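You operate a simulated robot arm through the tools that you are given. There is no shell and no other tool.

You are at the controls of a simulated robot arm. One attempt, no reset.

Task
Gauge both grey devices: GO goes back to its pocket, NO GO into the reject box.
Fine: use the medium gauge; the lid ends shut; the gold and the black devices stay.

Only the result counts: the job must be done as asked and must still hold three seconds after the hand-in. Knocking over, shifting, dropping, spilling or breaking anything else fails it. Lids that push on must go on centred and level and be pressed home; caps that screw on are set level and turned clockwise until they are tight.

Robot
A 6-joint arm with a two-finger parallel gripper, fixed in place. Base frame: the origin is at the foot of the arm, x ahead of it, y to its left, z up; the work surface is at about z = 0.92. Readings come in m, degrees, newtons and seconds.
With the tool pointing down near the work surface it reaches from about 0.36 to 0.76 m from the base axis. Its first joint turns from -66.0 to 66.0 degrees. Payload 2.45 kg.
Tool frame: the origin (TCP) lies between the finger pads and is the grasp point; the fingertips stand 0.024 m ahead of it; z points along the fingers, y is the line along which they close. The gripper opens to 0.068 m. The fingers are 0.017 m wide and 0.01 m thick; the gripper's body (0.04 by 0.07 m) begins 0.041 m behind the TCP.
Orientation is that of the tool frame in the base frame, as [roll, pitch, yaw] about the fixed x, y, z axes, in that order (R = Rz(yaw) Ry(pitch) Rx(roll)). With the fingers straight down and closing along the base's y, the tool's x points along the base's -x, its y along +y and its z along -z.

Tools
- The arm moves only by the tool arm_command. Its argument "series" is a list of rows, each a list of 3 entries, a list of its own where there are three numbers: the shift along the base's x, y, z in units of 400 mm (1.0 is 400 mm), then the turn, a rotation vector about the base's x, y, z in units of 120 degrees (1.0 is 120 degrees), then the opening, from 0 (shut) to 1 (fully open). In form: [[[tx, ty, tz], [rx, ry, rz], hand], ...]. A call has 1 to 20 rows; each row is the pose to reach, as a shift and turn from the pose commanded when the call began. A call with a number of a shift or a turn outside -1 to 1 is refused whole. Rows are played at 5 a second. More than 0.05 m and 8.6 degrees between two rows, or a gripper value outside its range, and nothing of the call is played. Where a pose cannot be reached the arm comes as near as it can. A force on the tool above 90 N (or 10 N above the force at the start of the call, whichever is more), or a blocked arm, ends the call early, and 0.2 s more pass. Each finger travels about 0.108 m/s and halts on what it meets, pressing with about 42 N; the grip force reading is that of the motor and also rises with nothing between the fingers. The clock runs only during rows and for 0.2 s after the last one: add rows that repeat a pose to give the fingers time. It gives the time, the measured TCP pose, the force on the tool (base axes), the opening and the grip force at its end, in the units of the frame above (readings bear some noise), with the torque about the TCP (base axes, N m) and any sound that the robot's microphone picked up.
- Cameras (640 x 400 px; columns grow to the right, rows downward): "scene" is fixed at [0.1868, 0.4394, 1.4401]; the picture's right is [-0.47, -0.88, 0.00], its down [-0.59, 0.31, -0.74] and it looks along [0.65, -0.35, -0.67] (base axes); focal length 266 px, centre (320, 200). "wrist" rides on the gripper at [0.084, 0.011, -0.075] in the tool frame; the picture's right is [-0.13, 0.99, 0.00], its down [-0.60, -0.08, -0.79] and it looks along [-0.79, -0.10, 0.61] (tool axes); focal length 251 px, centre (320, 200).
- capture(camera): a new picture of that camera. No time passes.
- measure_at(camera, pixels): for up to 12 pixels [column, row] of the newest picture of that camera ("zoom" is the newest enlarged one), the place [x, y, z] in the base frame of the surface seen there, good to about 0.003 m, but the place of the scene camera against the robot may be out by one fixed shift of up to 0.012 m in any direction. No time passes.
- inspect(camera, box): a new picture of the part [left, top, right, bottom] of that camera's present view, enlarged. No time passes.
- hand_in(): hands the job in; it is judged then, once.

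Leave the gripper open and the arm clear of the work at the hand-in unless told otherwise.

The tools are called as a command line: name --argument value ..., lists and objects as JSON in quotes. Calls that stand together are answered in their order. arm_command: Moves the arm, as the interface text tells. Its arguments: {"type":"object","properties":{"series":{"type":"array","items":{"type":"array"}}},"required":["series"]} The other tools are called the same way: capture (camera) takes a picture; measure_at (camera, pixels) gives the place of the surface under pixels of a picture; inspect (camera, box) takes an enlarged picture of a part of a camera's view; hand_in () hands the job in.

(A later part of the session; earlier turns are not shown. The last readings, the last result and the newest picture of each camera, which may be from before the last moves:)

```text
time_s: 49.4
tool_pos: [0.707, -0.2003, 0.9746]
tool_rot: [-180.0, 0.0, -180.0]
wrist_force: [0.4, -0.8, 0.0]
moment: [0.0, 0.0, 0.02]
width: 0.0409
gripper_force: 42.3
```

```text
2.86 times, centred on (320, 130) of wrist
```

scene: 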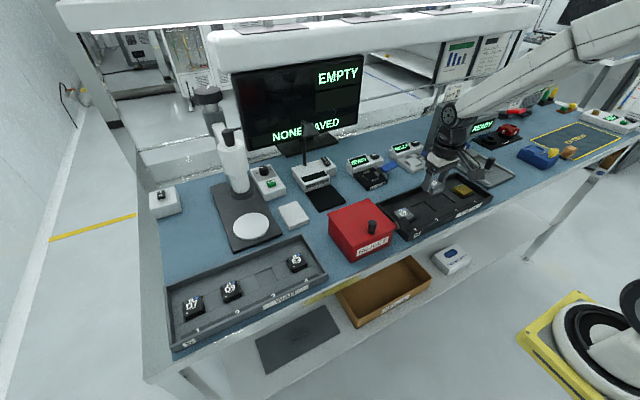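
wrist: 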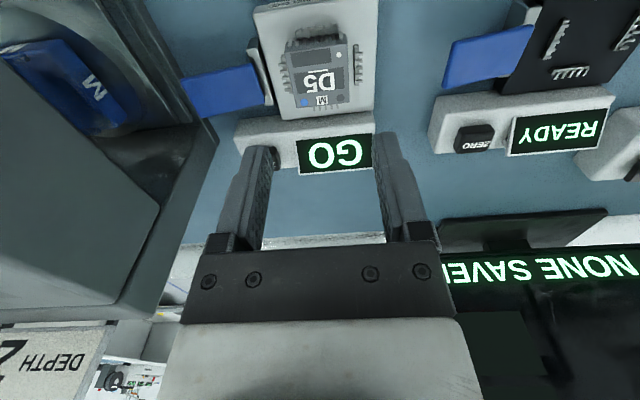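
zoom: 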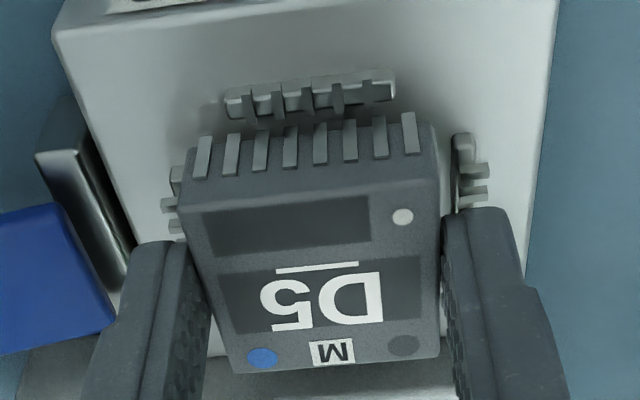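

D5 is up and out of the nest. I'll raise it to z ≈ 1.06 and carry it back over pocket 2, stopping about 20 mm above it.

arm_command --series '[[[0, 0, 0.03], [0, 0, 0], 0.2], [[0, 0, 0.08], [0, 0, 0], 0.2], [[0, 0, 0.14], [0, 0, 0], 0.2], [[0, 0, 0.2], [0, 0, 0], 0.2], [[-0.05, 0.035, 0.214], [0, 0, 0], 0.2], [[-0.11, 0.077, 0.214], [0, 0, 0], 0.2], [[-0.18, 0.126, 0.214], [0, 0, 0], 0.2], [[-0.25, 0.175, 0.214], [0, 0, 0], 0.2], [[-0.32, 0.224, 0.214], [0, 0, 0], 0.2], [[-0.38, 0.266, 0.214], [0, 0, 0], 0.2], [[-0.43, 0.301, 0.214], [0, 0, 0], 0.2], [[-0.456, 0.3193, 0.214], [0, 0, 0], 0.2], [[-0.456, 0.3193, 0.15], [0, 0, 0], 0.2], [[-0.456, 0.3193, 0.09], [0, 0, 0], 0.2], [[-0.456, 0.3193, 0.04], [0, 0, 0], 0.2], [[-0.456, 0.3193, 0.01], [0, 0, 0], 0.2], [[-0.456, 0.3193, 0.01], [0, 0, 0], 0.2]]'

capture --camera "wrist"

inspect --camera "scene" --box '[390, 175, 460, 225]'

inspect --camera "wrist" --box '[230, 60, 410, 200]'

```text
time_s: 53.0
tool_pos: [0.5223, -0.0735, 0.9786]
tool_rot: [-180.0, 0.1, 179.9]
wrist_force: [-0.1, -0.4, 0.5]
moment: [-0.03, -0.02, 0.02]
width: 0.041
gripper_force: 41.9
```

```text
taken
```

wrist: 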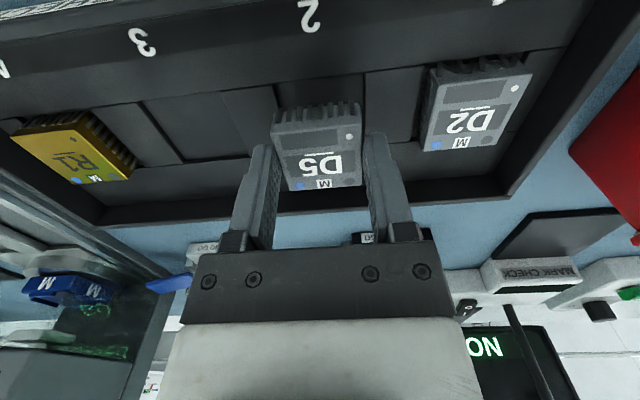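

```text
8.00 times, centred on (425, 200) of scene
```

zoom: 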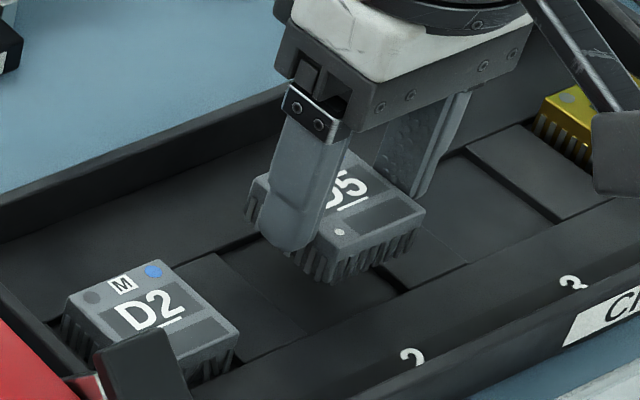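

```text
2.86 times, centred on (320, 130) of wrist
```

zoom: 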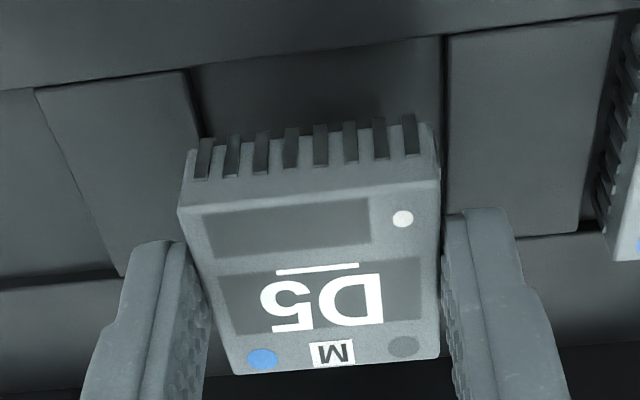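

D5 is over its pocket and well aligned. I'll lower it about 18 mm and check the force.

arm_command --series '[[[0, 0, -0.015], [0, 0, 0], 0.2], [[0, 0, -0.03], [0, 0, 0], 0.2], [[0, 0, -0.04], [0, 0, 0], 0.2], [[0, 0, -0.045], [0, 0, 0], 0.2], [[0, 0, -0.045], [0, 0, 0], 0.2]]'

inspect --camera "wrist" --box '[230, 60, 410, 200]'

inspect --camera "scene" --box '[390, 175, 460, 225]'

```text
time_s: 54.2
tool_pos: [0.5236, -0.0742, 0.9603]
tool_rot: [-180.0, 0.1, 180.0]
wrist_force: [0.3, 0.6, -0.3]
moment: [0.0, 0.0, 0.0]
width: 0.0409
gripper_force: 42.2
```

```text
2.86 times, centred on (320, 130) of wrist
```

zoom: 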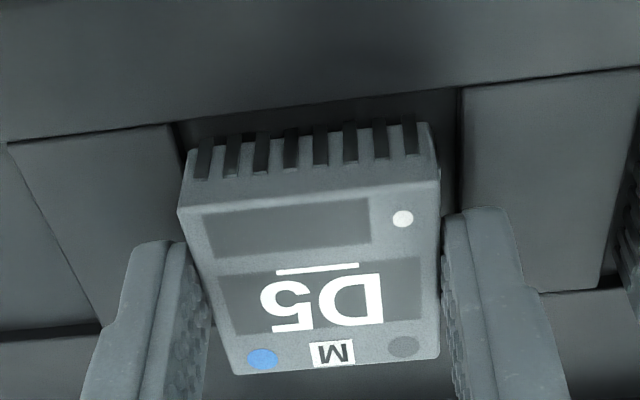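

```text
8.00 times, centred on (425, 200) of scene
```

zoom: 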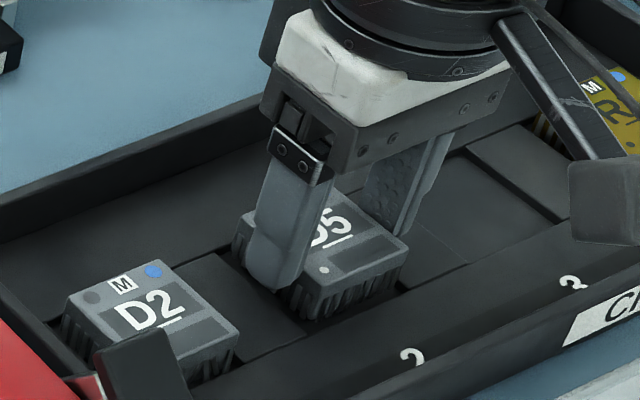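

D5 is entering the pocket cleanly with no force. I'll lower in 1 mm steps until it touches the floor.

arm_command --series '[[[0, 0, -0.0025], [0, 0, 0], 0.2], [[0, 0, -0.005], [0, 0, 0], 0.2], [[0, 0, -0.005], [0, 0, 0], 0.2]]'

```text
time_s: 55.0
tool_pos: [0.5242, -0.0738, 0.959]
tool_rot: [180.0, -0.1, 180.0]
wrist_force: [-0.3, 0.8, -0.3]
moment: [0.02, -0.02, -0.01]
width: 0.0407
gripper_force: 42.4
```

There is no contact at z 0.959. I'll lower another 1.5 mm in small steps.

arm_command --series '[[[0, 0, -0.0015], [0, 0, 0], 0.2], [[0, 0, -0.003], [0, 0, 0], 0.2], [[0, 0, -0.003], [0, 0, 0], 0.2]]'

```text
time_s: 55.8
tool_pos: [0.5236, -0.0727, 0.957]
tool_rot: [-180.0, 0.1, -180.0]
wrist_force: [-0.1, -0.2, -0.2]
moment: [-0.03, 0.02, -0.03]
width: 0.0407
gripper_force: 41.9
```

Still no contact, so I'll lower another 1 mm.

arm_command --series '[[[0, 0, -0.00125], [0, 0, 0], 0.2], [[0, 0, -0.0025], [0, 0, 0], 0.2], [[0, 0, -0.0025], [0, 0, 0], 0.2]]'

```text
time_s: 56.6
tool_pos: [0.5242, -0.0728, 0.9561]
tool_rot: [179.9, 0.1, -180.0]
wrist_force: [-2.6, 3.5, 13.3]
moment: [0.07, 0.1, -0.01]
width: 0.0409
gripper_force: 42.4
```

The force is +13 N, so D5 is seated on the pocket floor. I'll release it and rise.

arm_command --series '[[[0, 0, 0.0015], [0, 0, 0], 0.4], [[0, 0, 0.0015], [0, 0, 0], 0.7], [[0, 0, 0.0015], [0, 0, 0], 0.8], [[0, 0, 0.02], [0, 0, 0], 0.8], [[0, 0, 0.06], [0, 0, 0], 0.8], [[0, 0, 0.11], [0, 0, 0], 0.8], [[0, 0, 0.16], [0, 0, 0], 0.8], [[0, 0, 0.19], [0, 0, 0], 0.8], [[0, 0, 0.19], [0, 0, 0], 0.8]]'

capture --camera "wrist"

inspect --camera "wrist" --box '[230, 0, 510, 160]'

inspect --camera "scene" --box '[385, 175, 465, 235]'

```text
time_s: 58.6
tool_pos: [0.5233, -0.0733, 1.0317]
tool_rot: [179.9, 0.0, -179.9]
wrist_force: [-0.7, -0.3, 0.8]
moment: [-0.01, -0.03, -0.01]
width: 0.0543
gripper_force: 0.0
```

```text
taken
```

wrist: 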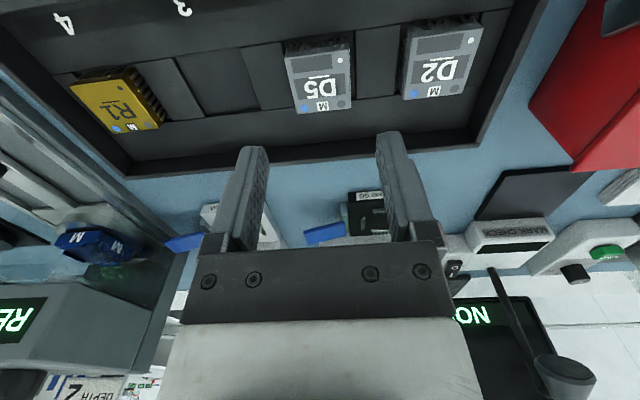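

```text
2.29 times, centred on (370, 80) of wrist
```

zoom: 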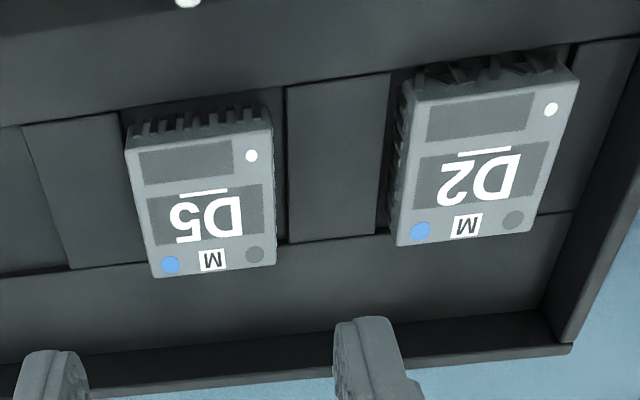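

```text
6.67 times, centred on (425, 205) of scene
```

zoom: 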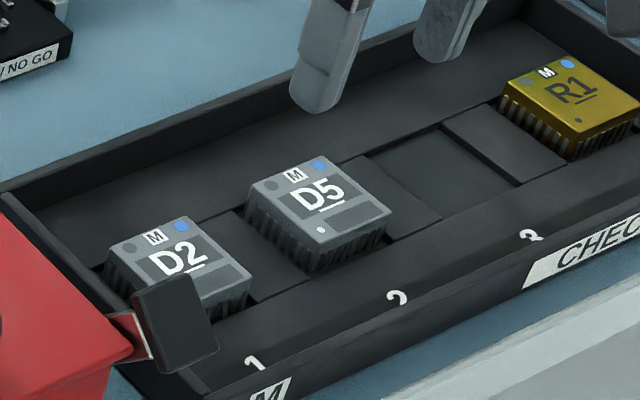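

D5 is back in pocket 2, square and seated. Now D2, centred at about (0.5237, 0.0013): I'll shift +74.6 mm in y and descend to the same grip height with the fingers open.

arm_command --series '[[[0, 0.06, 0], [0, 0, 0], 0.8], [[0, 0.12, 0], [0, 0, 0], 0.8], [[0, 0.17, 0], [0, 0, 0], 0.8], [[0, 0.1865, 0], [0, 0, 0], 0.8], [[0, 0.1865, -0.05], [0, 0, 0], 0.8], [[0, 0.1865, -0.1], [0, 0, 0], 0.8], [[0, 0.1865, -0.125], [0, 0, 0], 0.8], [[0, 0.1865, -0.125], [0, 0, 0], 0.8]]'

capture --camera "wrist"

inspect --camera "wrist" --box '[230, 60, 410, 200]'

inspect --camera "scene" --box '[375, 175, 445, 235]'

```text
time_s: 60.4
tool_pos: [0.5237, 0.0009, 0.9821]
tool_rot: [180.0, 0.0, 180.0]
wrist_force: [-0.3, 0.0, -1.0]
moment: [-0.01, 0.01, 0.03]
width: 0.0545
gripper_force: 0.0
```

```text
taken
```

wrist: 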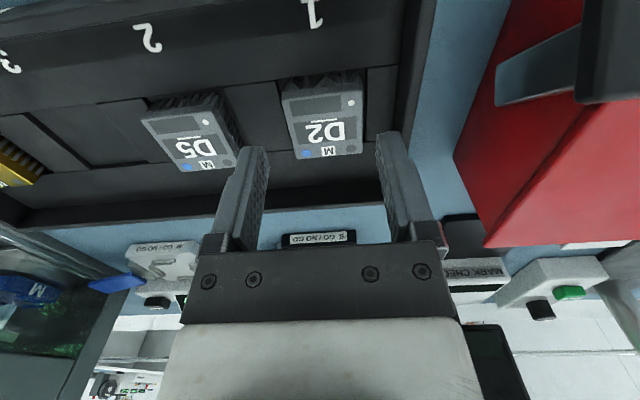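

```text
2.86 times, centred on (320, 130) of wrist
```

zoom: 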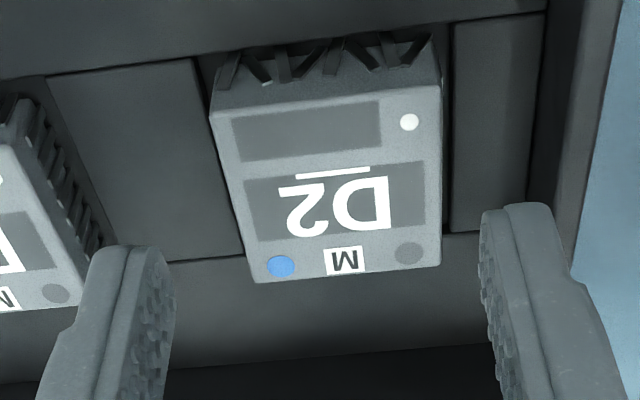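

```text
6.67 times, centred on (410, 205) of scene
```

zoom: 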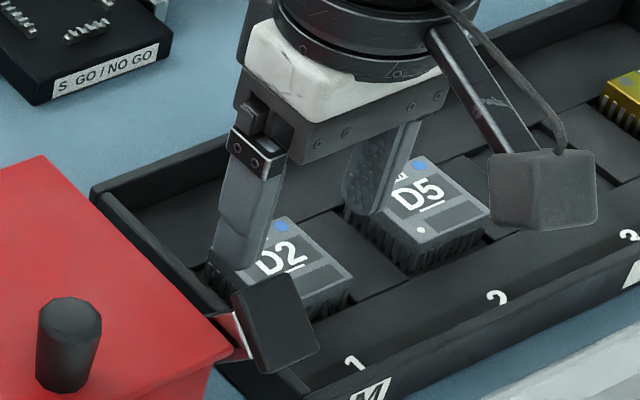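

The fingers are evenly placed around D2. I'll descend 25 mm to the grip height, close, and lift 5 mm to check.

arm_command --series '[[[0, 0, -0.03], [0, 0, 0], 0.8], [[0, 0, -0.05], [0, 0, 0], 0.8], [[0, 0, -0.0635], [0, 0, 0], 0.8], [[0, 0, -0.0635], [0, 0, 0], 0.8], [[0, 0, -0.0635], [0, 0, 0], 0.6], [[0, 0, -0.0635], [0, 0, 0], 0.2], [[0, 0, -0.0635], [0, 0, 0], 0.2], [[0, 0, -0.0635], [0, 0, 0], 0.2], [[0, 0, -0.057], [0, 0, 0], 0.2], [[0, 0, -0.051], [0, 0, 0], 0.2], [[0, 0, -0.051], [0, 0, 0], 0.2]]'

inspect --camera "wrist" --box '[240, 80, 400, 200]'

measure_at --camera "zoom" --pixels '[[200, 205], [430, 190], [250, 330], [430, 320], [330, 260], [280, 330], [380, 200], [300, 200]]'

```text
time_s: 62.8
tool_pos: [0.5231, 0.0005, 0.9623]
tool_rot: [180.0, 0.0, -180.0]
wrist_force: [-0.4, -0.8, -1.3]
moment: [0.0, -0.01, -0.02]
width: 0.0411
gripper_force: 42.1
```

```text
3.33 times, centred on (320, 140) of wrist
```

zoom: 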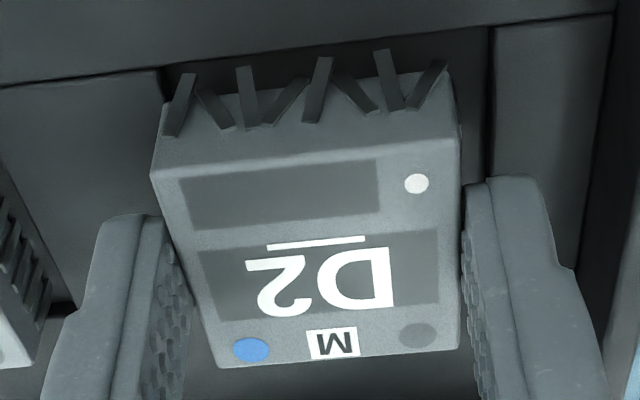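

```text
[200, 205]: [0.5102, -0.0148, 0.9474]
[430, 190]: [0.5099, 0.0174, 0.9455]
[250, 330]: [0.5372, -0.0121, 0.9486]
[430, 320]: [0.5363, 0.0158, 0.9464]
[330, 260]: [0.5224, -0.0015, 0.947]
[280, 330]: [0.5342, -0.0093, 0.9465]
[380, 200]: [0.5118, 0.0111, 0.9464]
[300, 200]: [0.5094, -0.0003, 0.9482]
```

D2 came up 5 mm and is held. I'll raise it and carry it above the M nest, stopping 15 mm over the plate.

arm_command --series '[[[0, 0, 0.03], [0, 0, 0], 0.2], [[0, 0, 0.08], [0, 0, 0], 0.2], [[0, 0, 0.15], [0, 0, 0], 0.2], [[0, 0, 0.22], [0, 0, 0], 0.2], [[0.03, -0.03, 0.245], [0, 0, 0], 0.2], [[0.08, -0.09, 0.245], [0, 0, 0], 0.2], [[0.14, -0.155, 0.245], [0, 0, 0], 0.2], [[0.2, -0.222, 0.245], [0, 0, 0], 0.2], [[0.26, -0.288, 0.245], [0, 0, 0], 0.2], [[0.32, -0.355, 0.245], [0, 0, 0], 0.2], [[0.38, -0.421, 0.245], [0, 0, 0], 0.2], [[0.43, -0.477, 0.245], [0, 0, 0], 0.2], [[0.456, -0.5058, 0.245], [0, 0, 0], 0.2], [[0.456, -0.5058, 0.19], [0, 0, 0], 0.2], [[0.456, -0.5058, 0.13], [0, 0, 0], 0.2], [[0.456, -0.5058, 0.08], [0, 0, 0], 0.2], [[0.456, -0.5058, 0.0575], [0, 0, 0], 0.2], [[0.456, -0.5058, 0.0575], [0, 0, 0], 0.2]]'

inspect --camera "wrist" --box '[240, 60, 400, 200]'

inspect --camera "scene" --box '[385, 135, 455, 180]'

```text
time_s: 66.6
tool_pos: [0.7051, -0.2021, 0.9843]
tool_rot: [179.9, 0.0, -179.9]
wrist_force: [0.8, 0.0, -0.6]
moment: [0.01, -0.04, -0.02]
width: 0.0409
gripper_force: 42.3
```

```text
2.86 times, centred on (320, 130) of wrist
```

zoom: 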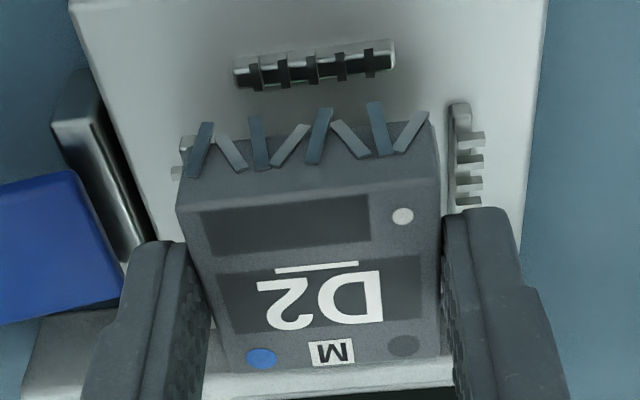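

```text
8.89 times, centred on (420, 158) of scene
```

zoom: 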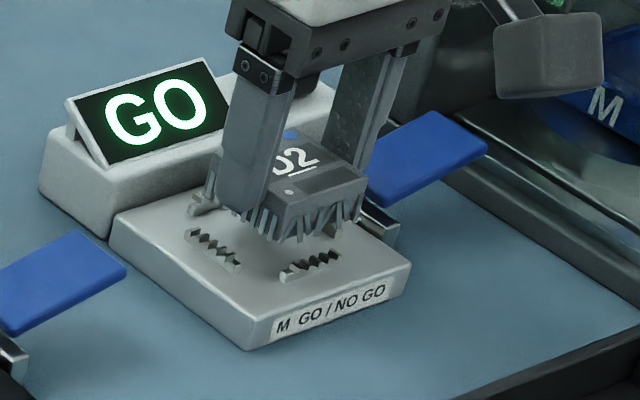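

D2 is aligned over the nest, and the display still shows the old GO. I'll lower it 13 mm with force checks.

arm_command --series '[[[0, 0, -0.01], [0, 0, 0], 0.2], [[0, 0, -0.02], [0, 0, 0], 0.2], [[0, 0, -0.0275], [0, 0, 0], 0.2], [[0, 0, -0.0325], [0, 0, 0], 0.2], [[0, 0, -0.0325], [0, 0, 0], 0.2]]'

inspect --camera "scene" --box '[395, 145, 440, 175]'

inspect --camera "wrist" --box '[240, 60, 400, 200]'

```text
time_s: 67.8
tool_pos: [0.7061, -0.2005, 0.9705]
tool_rot: [-180.0, -0.1, 179.9]
wrist_force: [0.3, 0.3, 0.2]
moment: [-0.03, 0.0, -0.02]
width: 0.0407
gripper_force: 42.1
```

```text
13.33 times, centred on (418, 160) of scene
```

zoom: 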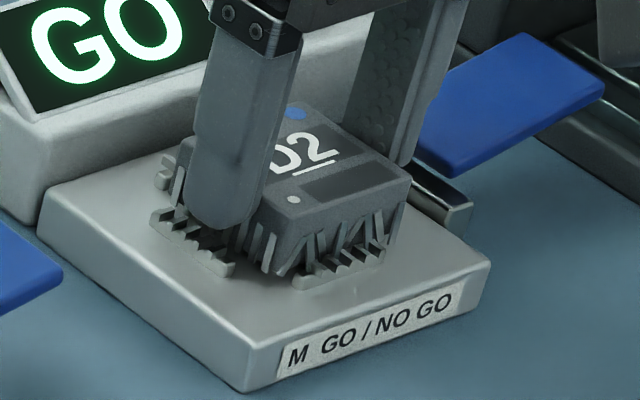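

```text
2.86 times, centred on (320, 130) of wrist
```

zoom: 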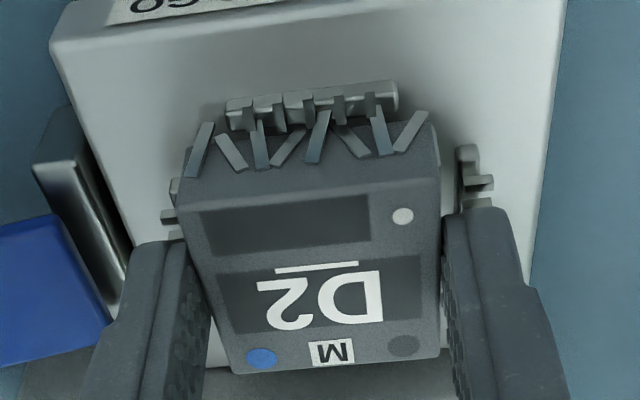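

No contact yet. I'll go down 1.5 mm in small steps.

arm_command --series '[[[0, 0, -0.002], [0, 0, 0], 0.2], [[0, 0, -0.00375], [0, 0, 0], 0.2], [[0, 0, -0.00375], [0, 0, 0], 0.2]]'

```text
time_s: 68.6
tool_pos: [0.7051, -0.2006, 0.9696]
tool_rot: [179.9, 0.0, 179.9]
wrist_force: [0.3, 0.1, -0.8]
moment: [0.02, 0.02, -0.01]
width: 0.0408
gripper_force: 42.2
```

Still free, so I'll lower another 1 mm.

arm_command --series '[[[0, 0, -0.00125], [0, 0, 0], 0.2], [[0, 0, -0.0025], [0, 0, 0], 0.2], [[0, 0, -0.0025], [0, 0, 0], 0.2]]'

```text
time_s: 69.4
tool_pos: [0.7064, -0.2004, 0.9695]
tool_rot: [-180.0, 0.0, 180.0]
wrist_force: [-0.6, -0.4, -1.1]
moment: [0.0, 0.0, 0.0]
width: 0.0407
gripper_force: 42.1
```

There is no contact at 0.9695. I'll lower another 1 mm and check the picture.

arm_command --series '[[[0, 0, -0.00125], [0, 0, 0], 0.2], [[0, 0, -0.0025], [0, 0, 0], 0.2], [[0, 0, -0.0025], [0, 0, 0], 0.2]]'

inspect --camera "scene" --box '[395, 145, 440, 175]'

```text
time_s: 70.2
tool_pos: [0.7064, -0.2012, 0.9681]
tool_rot: [179.9, 0.0, 180.0]
wrist_force: [-0.6, 0.7, 1.1]
moment: [0.0, 0.03, 0.01]
width: 0.041
gripper_force: 41.6
```

```text
13.33 times, centred on (418, 160) of scene
```

zoom: 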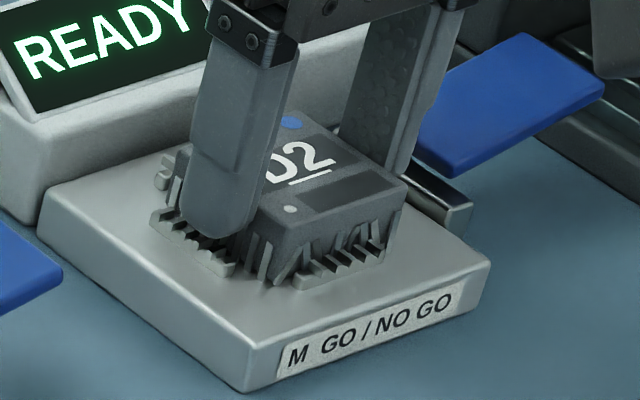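

The display went back to READY, so the gauge senses the new device. I'll lower 0.6 mm more, release, and rise.

arm_command --series '[[[0, 0, -0.0015], [0, 0, 0], 0.2], [[0, 0, -0.0015], [0, 0, 0], 0.2]]'

```text
time_s: 70.8
tool_pos: [0.7059, -0.2027, 0.969]
tool_rot: [-179.9, 0.1, 179.9]
wrist_force: [-1.5, -0.1, 6.5]
moment: [0.04, 0.09, 0.01]
width: 0.041
gripper_force: 42.2
```

Contact at 6.5 N, so D2 is seated. I'll release, rise, close the fingers, and move over the lever with the same 20° lean as before.

arm_command --series '[[[0, 0, 0.001], [0, 0, 0], 0.4], [[0, 0, 0.001], [0, 0, 0], 0.7], [[0, 0, 0.001], [0, 0, 0], 0.74], [[0, 0, 0.02], [0, 0, 0], 0.74], [[0, 0, 0.05], [0, 0, 0], 0.74], [[0, 0, 0.1], [0, 0, 0], 0.74], [[0, 0, 0.15], [0, 0, 0], 0.74], [[0, 0, 0.2025], [0, 0, 0], 0.74], [[0, 0, 0.2025], [0, 0, 0], 0.74]]'

inspect --camera "scene" --box '[385, 135, 455, 180]'

inspect --camera "wrist" --box '[200, 0, 440, 130]'

measure_at --camera "zoom" --pixels '[[245, 172], [380, 160], [268, 300], [390, 288], [320, 230]]'

```text
time_s: 72.8
tool_pos: [0.7068, -0.2004, 1.0491]
tool_rot: [-180.0, 0.0, 180.0]
wrist_force: [0.1, 0.4, 0.6]
moment: [0.04, 0.01, 0.01]
width: 0.0504
gripper_force: 0.0
```

```text
8.89 times, centred on (420, 158) of scene
```

zoom: 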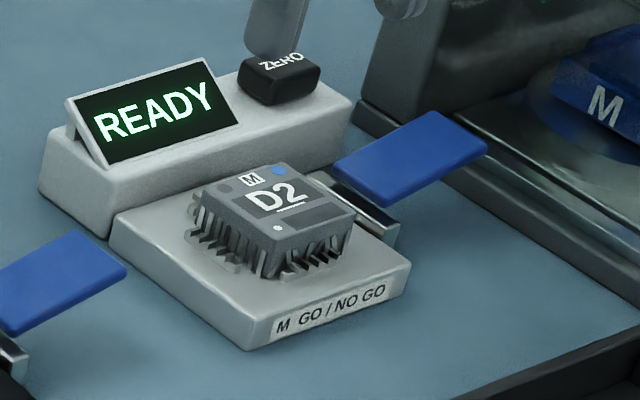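

```text
2.67 times, centred on (320, 65) of wrist
```

zoom: 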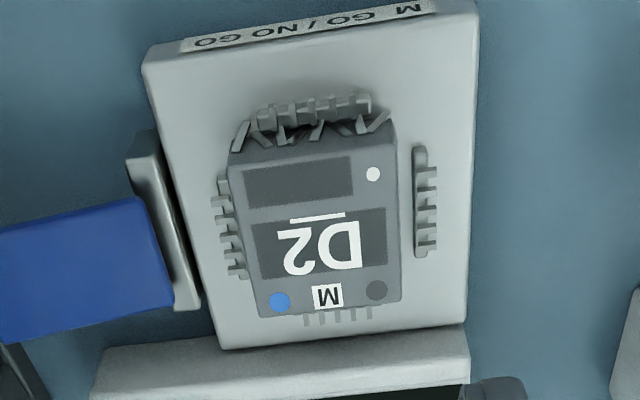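

```text
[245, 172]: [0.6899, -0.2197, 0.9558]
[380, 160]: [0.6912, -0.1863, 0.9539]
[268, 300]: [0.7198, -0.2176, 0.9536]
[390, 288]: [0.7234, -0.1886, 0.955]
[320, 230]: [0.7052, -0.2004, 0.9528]
```

D2 is seated level and the display reads READY. I'll lean the tool and press the lever along the same path as before.

arm_command --series '[[[0, -0.03, 0], [-0.04, 0, 0], 0.4], [[0, -0.06, 0], [-0.08, 0, 0], 0], [[0, -0.1, 0], [-0.12, 0, 0], 0], [[0, -0.14, 0], [-0.1667, 0, 0], 0], [[0, -0.1675, 0], [-0.1667, 0, 0], 0], [[0, -0.1675, -0.05], [-0.1667, 0, 0], 0], [[0, -0.1675, -0.1], [-0.1667, 0, 0], 0], [[0, -0.1675, -0.14], [-0.1667, 0, 0], 0], [[0, -0.1675, -0.16], [-0.1667, 0, 0], 0], [[0, -0.1675, -0.175], [-0.1667, 0, 0], 0], [[0, -0.1675, -0.182], [-0.1667, 0, 0], 0], [[0, -0.1675, -0.19], [-0.1667, 0, 0], 0], [[0, -0.1675, -0.195], [-0.1667, 0, 0], 0], [[0, -0.1675, -0.2], [-0.1667, 0, 0], 0], [[0, -0.1675, -0.2], [-0.1667, 0, 0], 0]]'

inspect --camera "scene" --box '[395, 130, 455, 175]'

```text
time_s: 76.0
tool_pos: [0.7071, -0.2689, 0.9699]
tool_rot: [-159.9, 0.3, -179.9]
wrist_force: [-1.9, -6.4, 14.2]
moment: [-0.16, 0.07, 0.0]
width: 0.0003
gripper_force: 24.0
```

```text
8.89 times, centred on (425, 152) of scene
```

zoom: 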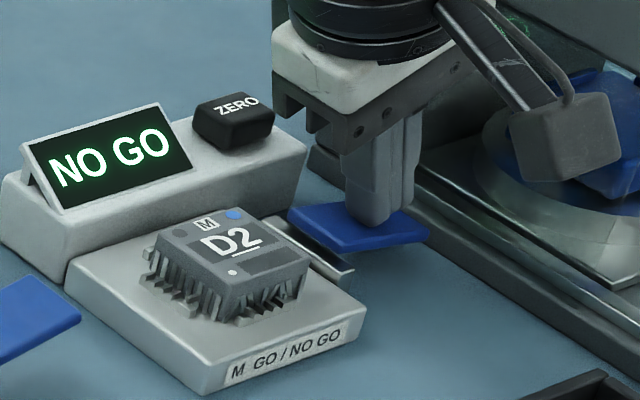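

The display reads NO GO for D2. I'll let the lever up slowly, rise, straighten the tool, and leave D2 in the nest while I deal with the lid.

arm_command --series '[[[0, 0, 0], [0, 0, 0], 0], [[0, 0, 0.01], [0, 0, 0], 0], [[0, 0, 0.025], [0, 0, 0], 0], [[0, 0, 0.045], [0, 0, 0], 0], [[0, 0, 0.08], [0, 0, 0], 0], [[0, 0, 0.13], [0, 0, 0], 0], [[0, 0, 0.18], [0, 0, 0], 0.3], [[0, 0.03, 0.23], [0.04, 0, 0], 0.6], [[0, 0.07, 0.26], [0.09, 0, 0], 0.74], [[0, 0.12, 0.28], [0.13, 0, 0], 0.74], [[0, 0.1675, 0.3], [0.1667, 0, 0], 0.74], [[0, 0.1675, 0.3], [0.1667, 0, 0], 0.74]]'

capture --camera "wrist"

capture --camera "scene"

```text
time_s: 78.6
tool_pos: [0.7055, -0.2002, 1.0885]
tool_rot: [179.9, 0.0, 180.0]
wrist_force: [-0.7, 0.4, 0.3]
moment: [-0.01, 0.02, -0.01]
width: 0.0504
gripper_force: 0.0
```

```text
taken
```

wrist: 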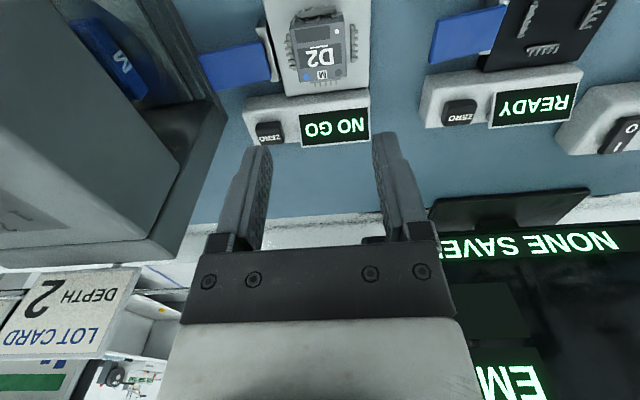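

```text
taken
```

scene: 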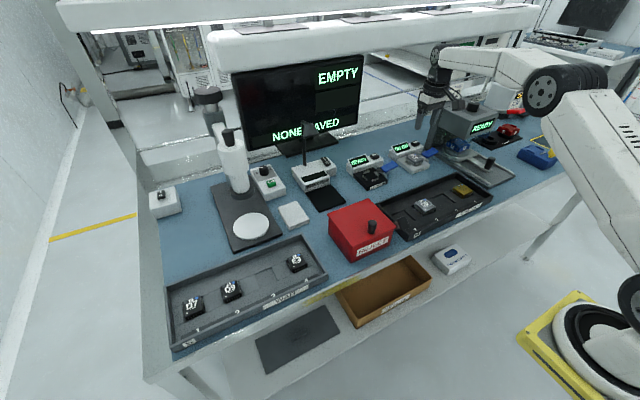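

D2 waits in the nest with NO GO displayed. Now I'll look again at the reject box from the tray side, with the tool turned +90°, to understand the lid's hinge and the lever.

arm_command --series '[[[-0.036, 0.027, 0.02], [0, 0, 0.0625], 0.74], [[-0.073, 0.054, 0.04], [0, 0, 0.125], 0.74], [[-0.11, 0.082, 0.06], [0, 0, 0.1875], 0.74], [[-0.147, 0.109, 0.075], [0, 0, 0.25], 0.74], [[-0.183, 0.136, 0.075], [0, 0, 0.3125], 0.74], [[-0.22, 0.164, 0.075], [0, 0, 0.375], 0.74], [[-0.257, 0.191, 0.075], [0, 0, 0.4375], 0.74], [[-0.293, 0.218, 0.075], [0, 0, 0.5], 0.74], [[-0.33, 0.246, 0.075], [0, 0, 0.5625], 0.74], [[-0.367, 0.273, 0.075], [0, 0, 0.625], 0.74], [[-0.403, 0.3, 0.075], [0, 0, 0.6875], 0.74], [[-0.44, 0.3275, 0.075], [0, 0, 0.75], 0.74], [[-0.44, 0.3275, 0.075], [0, 0, 0.75], 0.74]]'

capture --camera "wrist"

inspect --camera "wrist" --box '[260, 90, 420, 230]'

```text
time_s: 81.4
tool_pos: [0.5293, -0.0706, 1.1183]
tool_rot: [180.0, 0.0, -89.9]
wrist_force: [-0.7, -0.5, -0.2]
moment: [0.0, 0.01, 0.0]
width: 0.0504
gripper_force: 0.1
```

```text
taken
```

wrist: 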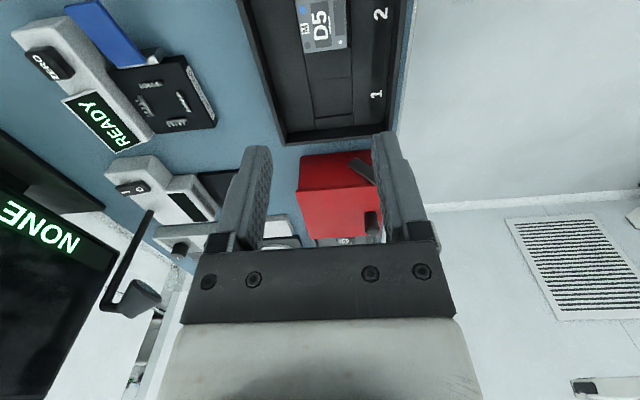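

```text
2.86 times, centred on (340, 160) of wrist
```

zoom: 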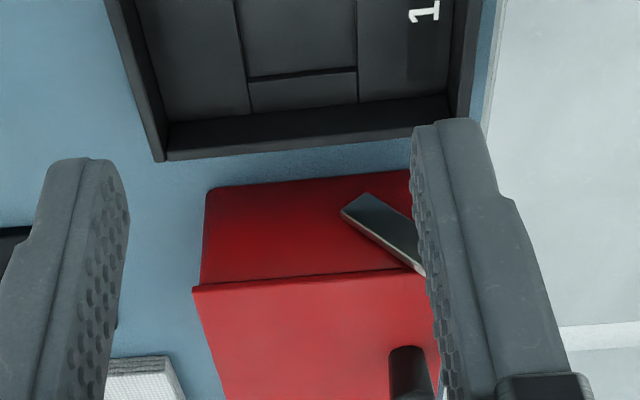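

No hinge is visible and the lid overhangs all round. I'll move closer to the lever (TCP about (0.49, -0.03, 1.05), same heading) to see its pivot.

arm_command --series '[[[-0.03, 0.03, -0.05], [0, 0, 0], 0.74], [[-0.06, 0.06, -0.1], [0, 0, 0], 0.74], [[-0.1, 0.1, -0.15], [0, 0, 0], 0.74], [[-0.1, 0.1, -0.17], [0, 0, 0], 0.74], [[-0.1, 0.1, -0.17], [0, 0, 0], 0.74]]'

capture --camera "wrist"

inspect --camera "wrist" --box '[250, 110, 400, 220]'

```text
time_s: 82.6
tool_pos: [0.4903, -0.0298, 1.0492]
tool_rot: [180.0, 0.0, -90.0]
wrist_force: [-0.2, 0.7, -0.7]
moment: [-0.04, 0.01, 0.02]
width: 0.0502
gripper_force: 0.0
```

```text
taken
```

wrist: 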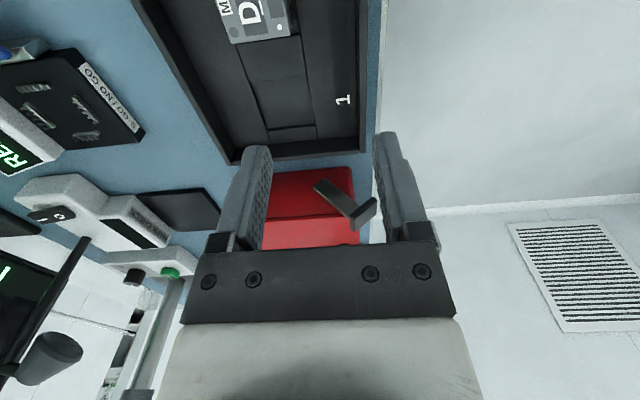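

```text
3.64 times, centred on (325, 165) of wrist
```

zoom: 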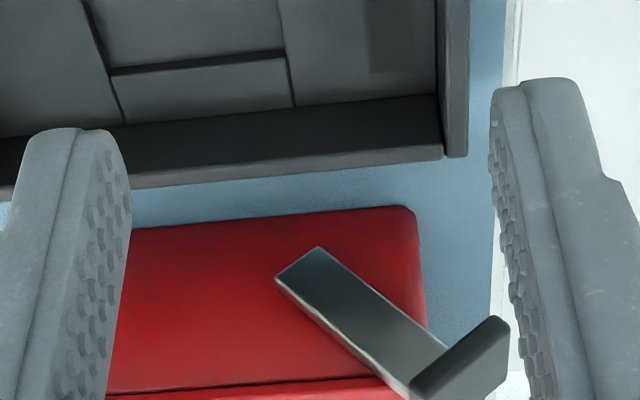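

I'll measure the lever bar and paddle in this closer view to fix the pivot and the arc.

measure_at --camera "zoom" --pixels '[[283, 275], [318, 252], [300, 270], [350, 310], [400, 345], [435, 345], [380, 370], [415, 385], [455, 360], [500, 325], [480, 345], [445, 385]]'

measure_at --camera "zoom" --pixels '[[200, 300], [400, 230], [250, 340], [420, 220], [150, 240], [300, 382], [250, 384], [385, 380], [495, 320], [500, 340]]'

```text
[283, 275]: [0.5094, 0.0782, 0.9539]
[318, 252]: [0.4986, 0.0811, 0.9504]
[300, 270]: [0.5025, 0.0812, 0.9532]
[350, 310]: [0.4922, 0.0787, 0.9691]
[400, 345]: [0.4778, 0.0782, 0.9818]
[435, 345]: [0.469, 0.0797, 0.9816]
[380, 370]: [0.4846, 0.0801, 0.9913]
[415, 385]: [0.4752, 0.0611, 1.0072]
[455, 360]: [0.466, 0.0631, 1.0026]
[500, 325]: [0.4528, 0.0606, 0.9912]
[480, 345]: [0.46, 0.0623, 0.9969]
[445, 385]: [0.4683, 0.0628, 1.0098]
```

```text
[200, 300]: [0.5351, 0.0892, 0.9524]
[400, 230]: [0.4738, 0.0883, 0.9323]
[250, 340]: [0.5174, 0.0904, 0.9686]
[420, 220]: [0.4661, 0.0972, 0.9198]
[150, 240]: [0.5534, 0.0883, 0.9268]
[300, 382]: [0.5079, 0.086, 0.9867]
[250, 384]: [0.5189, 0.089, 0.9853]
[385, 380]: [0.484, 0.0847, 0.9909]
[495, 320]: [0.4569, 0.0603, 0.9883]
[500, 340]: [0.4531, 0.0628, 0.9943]
```

The bar runs from its lower end near (0.504, 0.952) up and forward to the pad. I'll test the lid gently through its knob first. I'm raising the arm, turning the tool back, and going above the knob at (0.483, 0.149).

arm_command --series '[[[0, 0, 0.06], [0, 0, -0.0625], 0.74], [[0, 0, 0.125], [0, 0, -0.125], 0.74], [[-0.002, 0.045, 0.14], [0, 0, -0.1875], 0.74], [[-0.004, 0.09, 0.14], [0, 0, -0.25], 0.74], [[-0.006, 0.135, 0.14], [0, 0, -0.3125], 0.74], [[-0.008, 0.18, 0.14], [0, 0, -0.375], 0.74], [[-0.01, 0.225, 0.14], [0, 0, -0.4375], 0.74], [[-0.012, 0.27, 0.14], [0, 0, -0.5], 0.74], [[-0.014, 0.315, 0.14], [0, 0, -0.5625], 0.74], [[-0.016, 0.36, 0.14], [0, 0, -0.625], 0.74], [[-0.018, 0.405, 0.14], [0, 0, -0.6875], 0.74], [[-0.018, 0.4475, 0.14], [0, 0, -0.75], 0.74], [[-0.018, 0.4475, 0.14], [0, 0, -0.75], 0.74]]'

capture --camera "wrist"

inspect --camera "wrist" --box '[220, 0, 420, 140]'

```text
time_s: 85.4
tool_pos: [0.4814, 0.1487, 1.1055]
tool_rot: [-180.0, 0.0, 179.9]
wrist_force: [0.5, 0.3, -0.8]
moment: [-0.01, 0.03, 0.01]
width: 0.0505
gripper_force: 0.0
```

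```text
taken
```

wrist: 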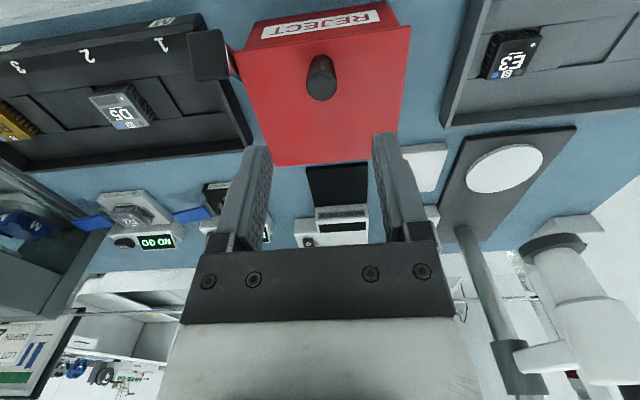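

```text
2.86 times, centred on (320, 70) of wrist
```

zoom: 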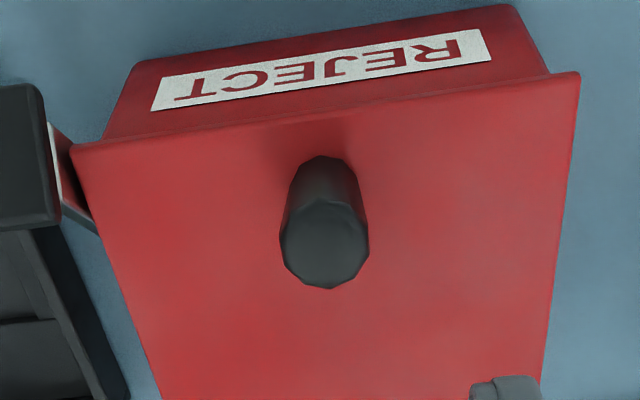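

I'll measure the knob's top face at zoom (325, 243) and the lid edges from here.

measure_at --camera "zoom" --pixels '[[325, 243], [288, 243], [362, 240], [325, 208], [325, 280], [310, 230], [340, 255], [200, 250], [450, 250], [78, 155], [575, 82], [300, 380]]'

measure_at --camera "wrist" --pixels '[[277, 162], [300, 160], [367, 155], [270, 140], [390, 120], [310, 150], [205, 45], [215, 75]]'

```text
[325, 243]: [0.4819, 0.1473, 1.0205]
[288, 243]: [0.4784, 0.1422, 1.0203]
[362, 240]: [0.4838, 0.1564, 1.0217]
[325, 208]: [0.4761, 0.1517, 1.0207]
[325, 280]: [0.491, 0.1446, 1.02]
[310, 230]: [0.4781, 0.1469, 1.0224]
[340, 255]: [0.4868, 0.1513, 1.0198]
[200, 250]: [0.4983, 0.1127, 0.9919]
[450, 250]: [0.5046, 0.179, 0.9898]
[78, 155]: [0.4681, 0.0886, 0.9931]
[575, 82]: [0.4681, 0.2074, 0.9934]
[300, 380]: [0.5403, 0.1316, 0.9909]
```

```text
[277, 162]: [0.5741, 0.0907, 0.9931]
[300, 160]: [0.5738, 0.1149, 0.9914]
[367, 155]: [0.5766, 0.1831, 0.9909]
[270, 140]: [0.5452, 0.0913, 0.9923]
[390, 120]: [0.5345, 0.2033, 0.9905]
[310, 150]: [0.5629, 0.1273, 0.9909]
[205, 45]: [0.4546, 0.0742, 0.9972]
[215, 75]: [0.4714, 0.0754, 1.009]
```

The knob's centre is (0.4825, 0.149), its top z 1.021, radius ≈ 0.0095, and the lid top is 0.9915. I'll descend so the fingertips overlap the top 16 mm of the knob, then close on it.

arm_command --series '[[[0, 0, -0.05], [0, 0, 0], 0.74], [[0, 0, -0.1], [0, 0, 0], 0.74], [[0, 0, -0.15], [0, 0, 0], 0.74], [[0, 0, -0.195], [0, 0, 0], 0.74], [[0, 0, -0.195], [0, 0, 0], 0.5], [[0, 0, -0.195], [0, 0, 0], 0.3], [[0, 0, -0.195], [0, 0, 0], 0.1], [[0, 0, -0.195], [0, 0, 0], 0.1], [[0, 0, -0.195], [0, 0, 0], 0.1]]'

capture --camera "wrist"

inspect --camera "scene" --box '[320, 180, 420, 265]'

```text
time_s: 87.4
tool_pos: [0.4817, 0.1492, 1.0292]
tool_rot: [-180.0, 0.0, -180.0]
wrist_force: [0.3, 21.2, -4.5]
moment: [0.13, 0.45, 0.06]
width: 0.0208
gripper_force: 38.8
```

```text
taken
```

wrist: 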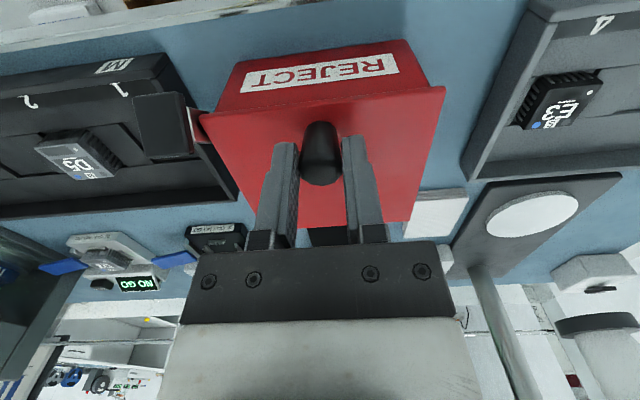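

```text
4.71 times, centred on (370, 222) of scene
```

zoom: 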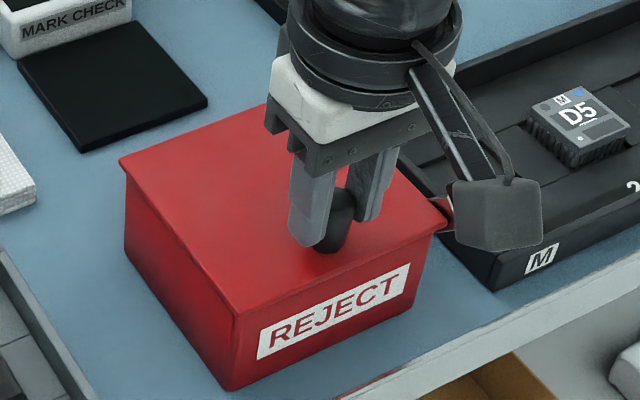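

The grip on the knob shows a 21 N sideways load, so the knob's centre is slightly more to +y than my TCP. I'll open right away, then re-measure the box and knob.

arm_command --series '[[[0, 0, 0], [0, 0, 0], 0.4], [[0, 0, 0], [0, 0, 0], 0.6], [[0, 0, 0], [0, 0, 0], 0.6]]'

inspect --camera "wrist" --box '[220, 40, 460, 200]'

measure_at --camera "zoom" --pixels '[[320, 290], [268, 300], [370, 300], [290, 310], [350, 310], [100, 185], [600, 115], [318, 315], [280, 280], [360, 280]]'

```text
time_s: 88.2
tool_pos: [0.4828, 0.1485, 1.0269]
tool_rot: [-179.9, 0.0, -179.9]
wrist_force: [1.2, 1.0, 0.4]
moment: [0.0, 0.02, -0.05]
width: 0.0405
gripper_force: 0.1
```

```text
2.50 times, centred on (340, 120) of wrist
```

zoom: 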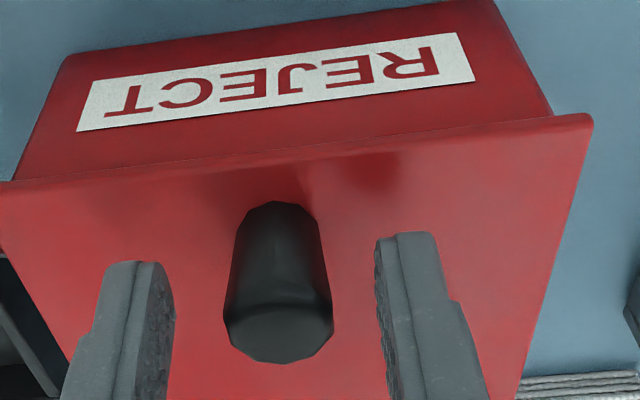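

```text
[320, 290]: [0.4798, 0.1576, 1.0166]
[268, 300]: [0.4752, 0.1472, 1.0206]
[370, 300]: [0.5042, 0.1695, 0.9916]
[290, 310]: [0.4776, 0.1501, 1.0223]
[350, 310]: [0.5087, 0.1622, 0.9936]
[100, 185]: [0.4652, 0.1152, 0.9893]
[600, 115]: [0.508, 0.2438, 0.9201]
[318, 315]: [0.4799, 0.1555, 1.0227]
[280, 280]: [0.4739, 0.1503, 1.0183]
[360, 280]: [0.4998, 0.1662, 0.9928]
```

Between the open fingers the knob appears about 4 px right of centre in the zoom, roughly 0.8 mm toward +y. I'll measure its two edges to confirm.

measure_at --camera "zoom" --pixels '[[230, 325], [327, 325], [235, 330], [322, 330], [278, 312], [278, 352], [278, 330], [240, 270], [312, 265], [168, 330], [385, 330]]'

```text
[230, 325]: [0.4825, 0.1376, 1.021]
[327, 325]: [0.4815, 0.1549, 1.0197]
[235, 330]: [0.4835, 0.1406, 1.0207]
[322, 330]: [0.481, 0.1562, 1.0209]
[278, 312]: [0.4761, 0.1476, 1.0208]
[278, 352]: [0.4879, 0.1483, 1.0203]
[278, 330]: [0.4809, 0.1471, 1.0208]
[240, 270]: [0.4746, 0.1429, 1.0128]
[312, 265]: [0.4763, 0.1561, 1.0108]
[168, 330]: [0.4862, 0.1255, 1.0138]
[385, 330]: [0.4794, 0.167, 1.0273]
```

The knob sits roughly 1.5 mm to the +y side of the finger centre. I'll shift the TCP by +1.5 mm in y, close again, and read the force.

arm_command --series '[[[0, 0.00375, 0], [0, 0, 0], 0.6], [[0, 0.00375, 0], [0, 0, 0], 0.4], [[0, 0.00375, 0], [0, 0, 0], 0.25], [[0, 0.00375, 0], [0, 0, 0], 0.25], [[0, 0.00375, 0], [0, 0, 0], 0.25]]'

```text
time_s: 89.4
tool_pos: [0.4817, 0.1499, 1.0292]
tool_rot: [-180.0, 0.0, -180.0]
wrist_force: [-0.2, -4.0, 0.8]
moment: [-0.05, -0.04, 0.01]
width: 0.0211
gripper_force: 37.8
```

The side load has dropped to -4 N with the knob held, width 0.021. Now a gentle 1 mm lift to feel whether the lid is free.

arm_command --series '[[[0, -0.0008, 0.00125], [0, 0, 0], 0.25], [[0, -0.0008, 0.0025], [0, 0, 0], 0.25], [[0, -0.0008, 0.0025], [0, 0, 0], 0.25]]'

```text
time_s: 90.2
tool_pos: [0.4824, 0.1503, 1.028]
tool_rot: [-180.0, 0.0, 179.9]
wrist_force: [7.6, 0.5, -13.7]
moment: [-0.01, 1.02, -0.04]
width: 0.0211
gripper_force: 38.3
```

Lifting only 1 mm gave 14 N and no motion, so the lid doesn't open by pulling the knob. I'll undo the lift, release the knob and rise clear.

arm_command --series '[[[0, 0, -0.0025], [0, 0, 0], 0.25], [[0, 0, -0.0025], [0, 0, 0], 0.5], [[0, 0, -0.0025], [0, 0, 0], 0.7], [[0, 0, 0.03], [0, 0, 0], 0.7], [[0, 0, 0.09], [0, 0, 0], 0.7], [[0, 0, 0.15], [0, 0, 0], 0.7], [[0, 0, 0.19], [0, 0, 0], 0.7], [[0, 0, 0.19], [0, 0, 0], 0.7]]'

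capture --camera "wrist"

inspect --camera "wrist" --box '[180, 0, 440, 180]'

inspect --camera "scene" --box '[320, 180, 430, 265]'

```text
time_s: 92.0
tool_pos: [0.4827, 0.1503, 1.1065]
tool_rot: [-180.0, 0.0, -179.9]
wrist_force: [-0.7, -0.6, 0.1]
moment: [0.01, 0.01, 0.01]
width: 0.0475
gripper_force: 0.0
```

```text
taken
```

wrist: 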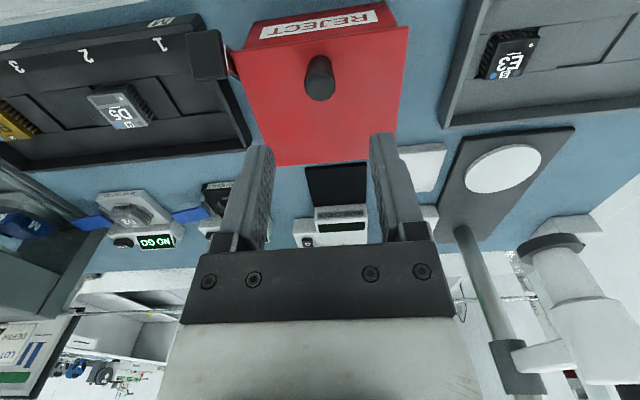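

```text
2.22 times, centred on (310, 90) of wrist
```

zoom: 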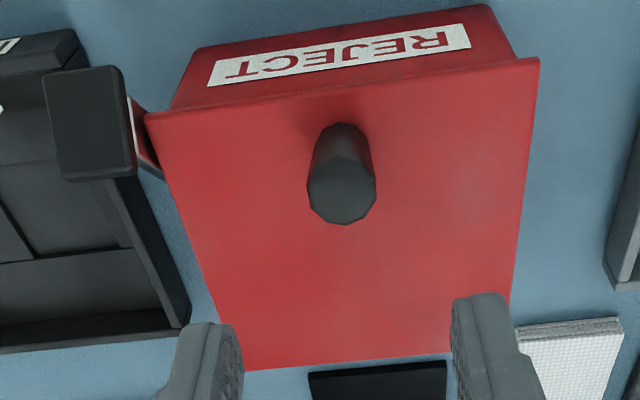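

```text
4.71 times, centred on (375, 222) of scene
```

zoom: 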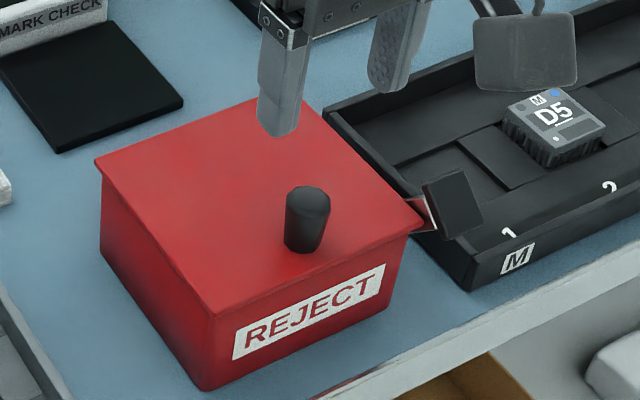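

The box and lid have not moved. The lid seems to be held by the side lever, so I'll probe the lever's pad next. I'm closing the fingers and going above the pad centre at (0.462, 0.073).

arm_command --series '[[[-0.01, -0.05, 0], [0, 0, 0], 0.3], [[-0.03, -0.11, 0], [0, 0, 0], 0], [[-0.045, -0.16, 0], [0, 0, 0], 0], [[-0.052, -0.193, 0], [0, 0, 0], 0], [[-0.052, -0.193, -0.06], [0, 0, 0], 0], [[-0.052, -0.193, -0.11], [0, 0, 0], 0], [[-0.052, -0.193, -0.15], [0, 0, 0], 0], [[-0.052, -0.193, -0.165], [0, 0, 0], 0], [[-0.052, -0.193, -0.165], [0, 0, 0], 0]]'

capture --camera "wrist"

inspect --camera "scene" --box '[365, 180, 445, 240]'

```text
time_s: 94.0
tool_pos: [0.4622, 0.0726, 1.0388]
tool_rot: [180.0, 0.0, -180.0]
wrist_force: [-0.4, 0.3, 0.0]
moment: [0.0, 0.02, -0.02]
width: 0.0
gripper_force: 23.5
```

```text
taken
```

wrist: 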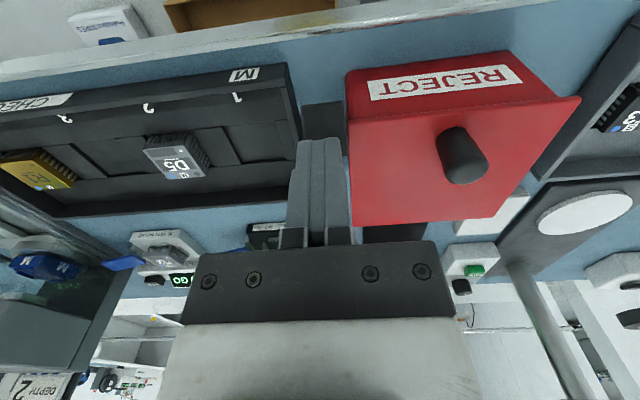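

```text
6.67 times, centred on (405, 210) of scene
```

zoom: 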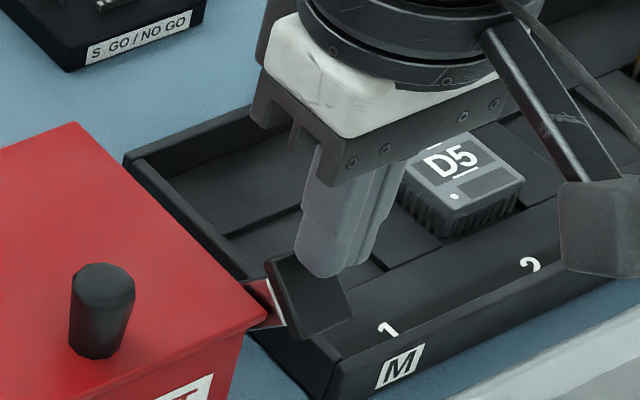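

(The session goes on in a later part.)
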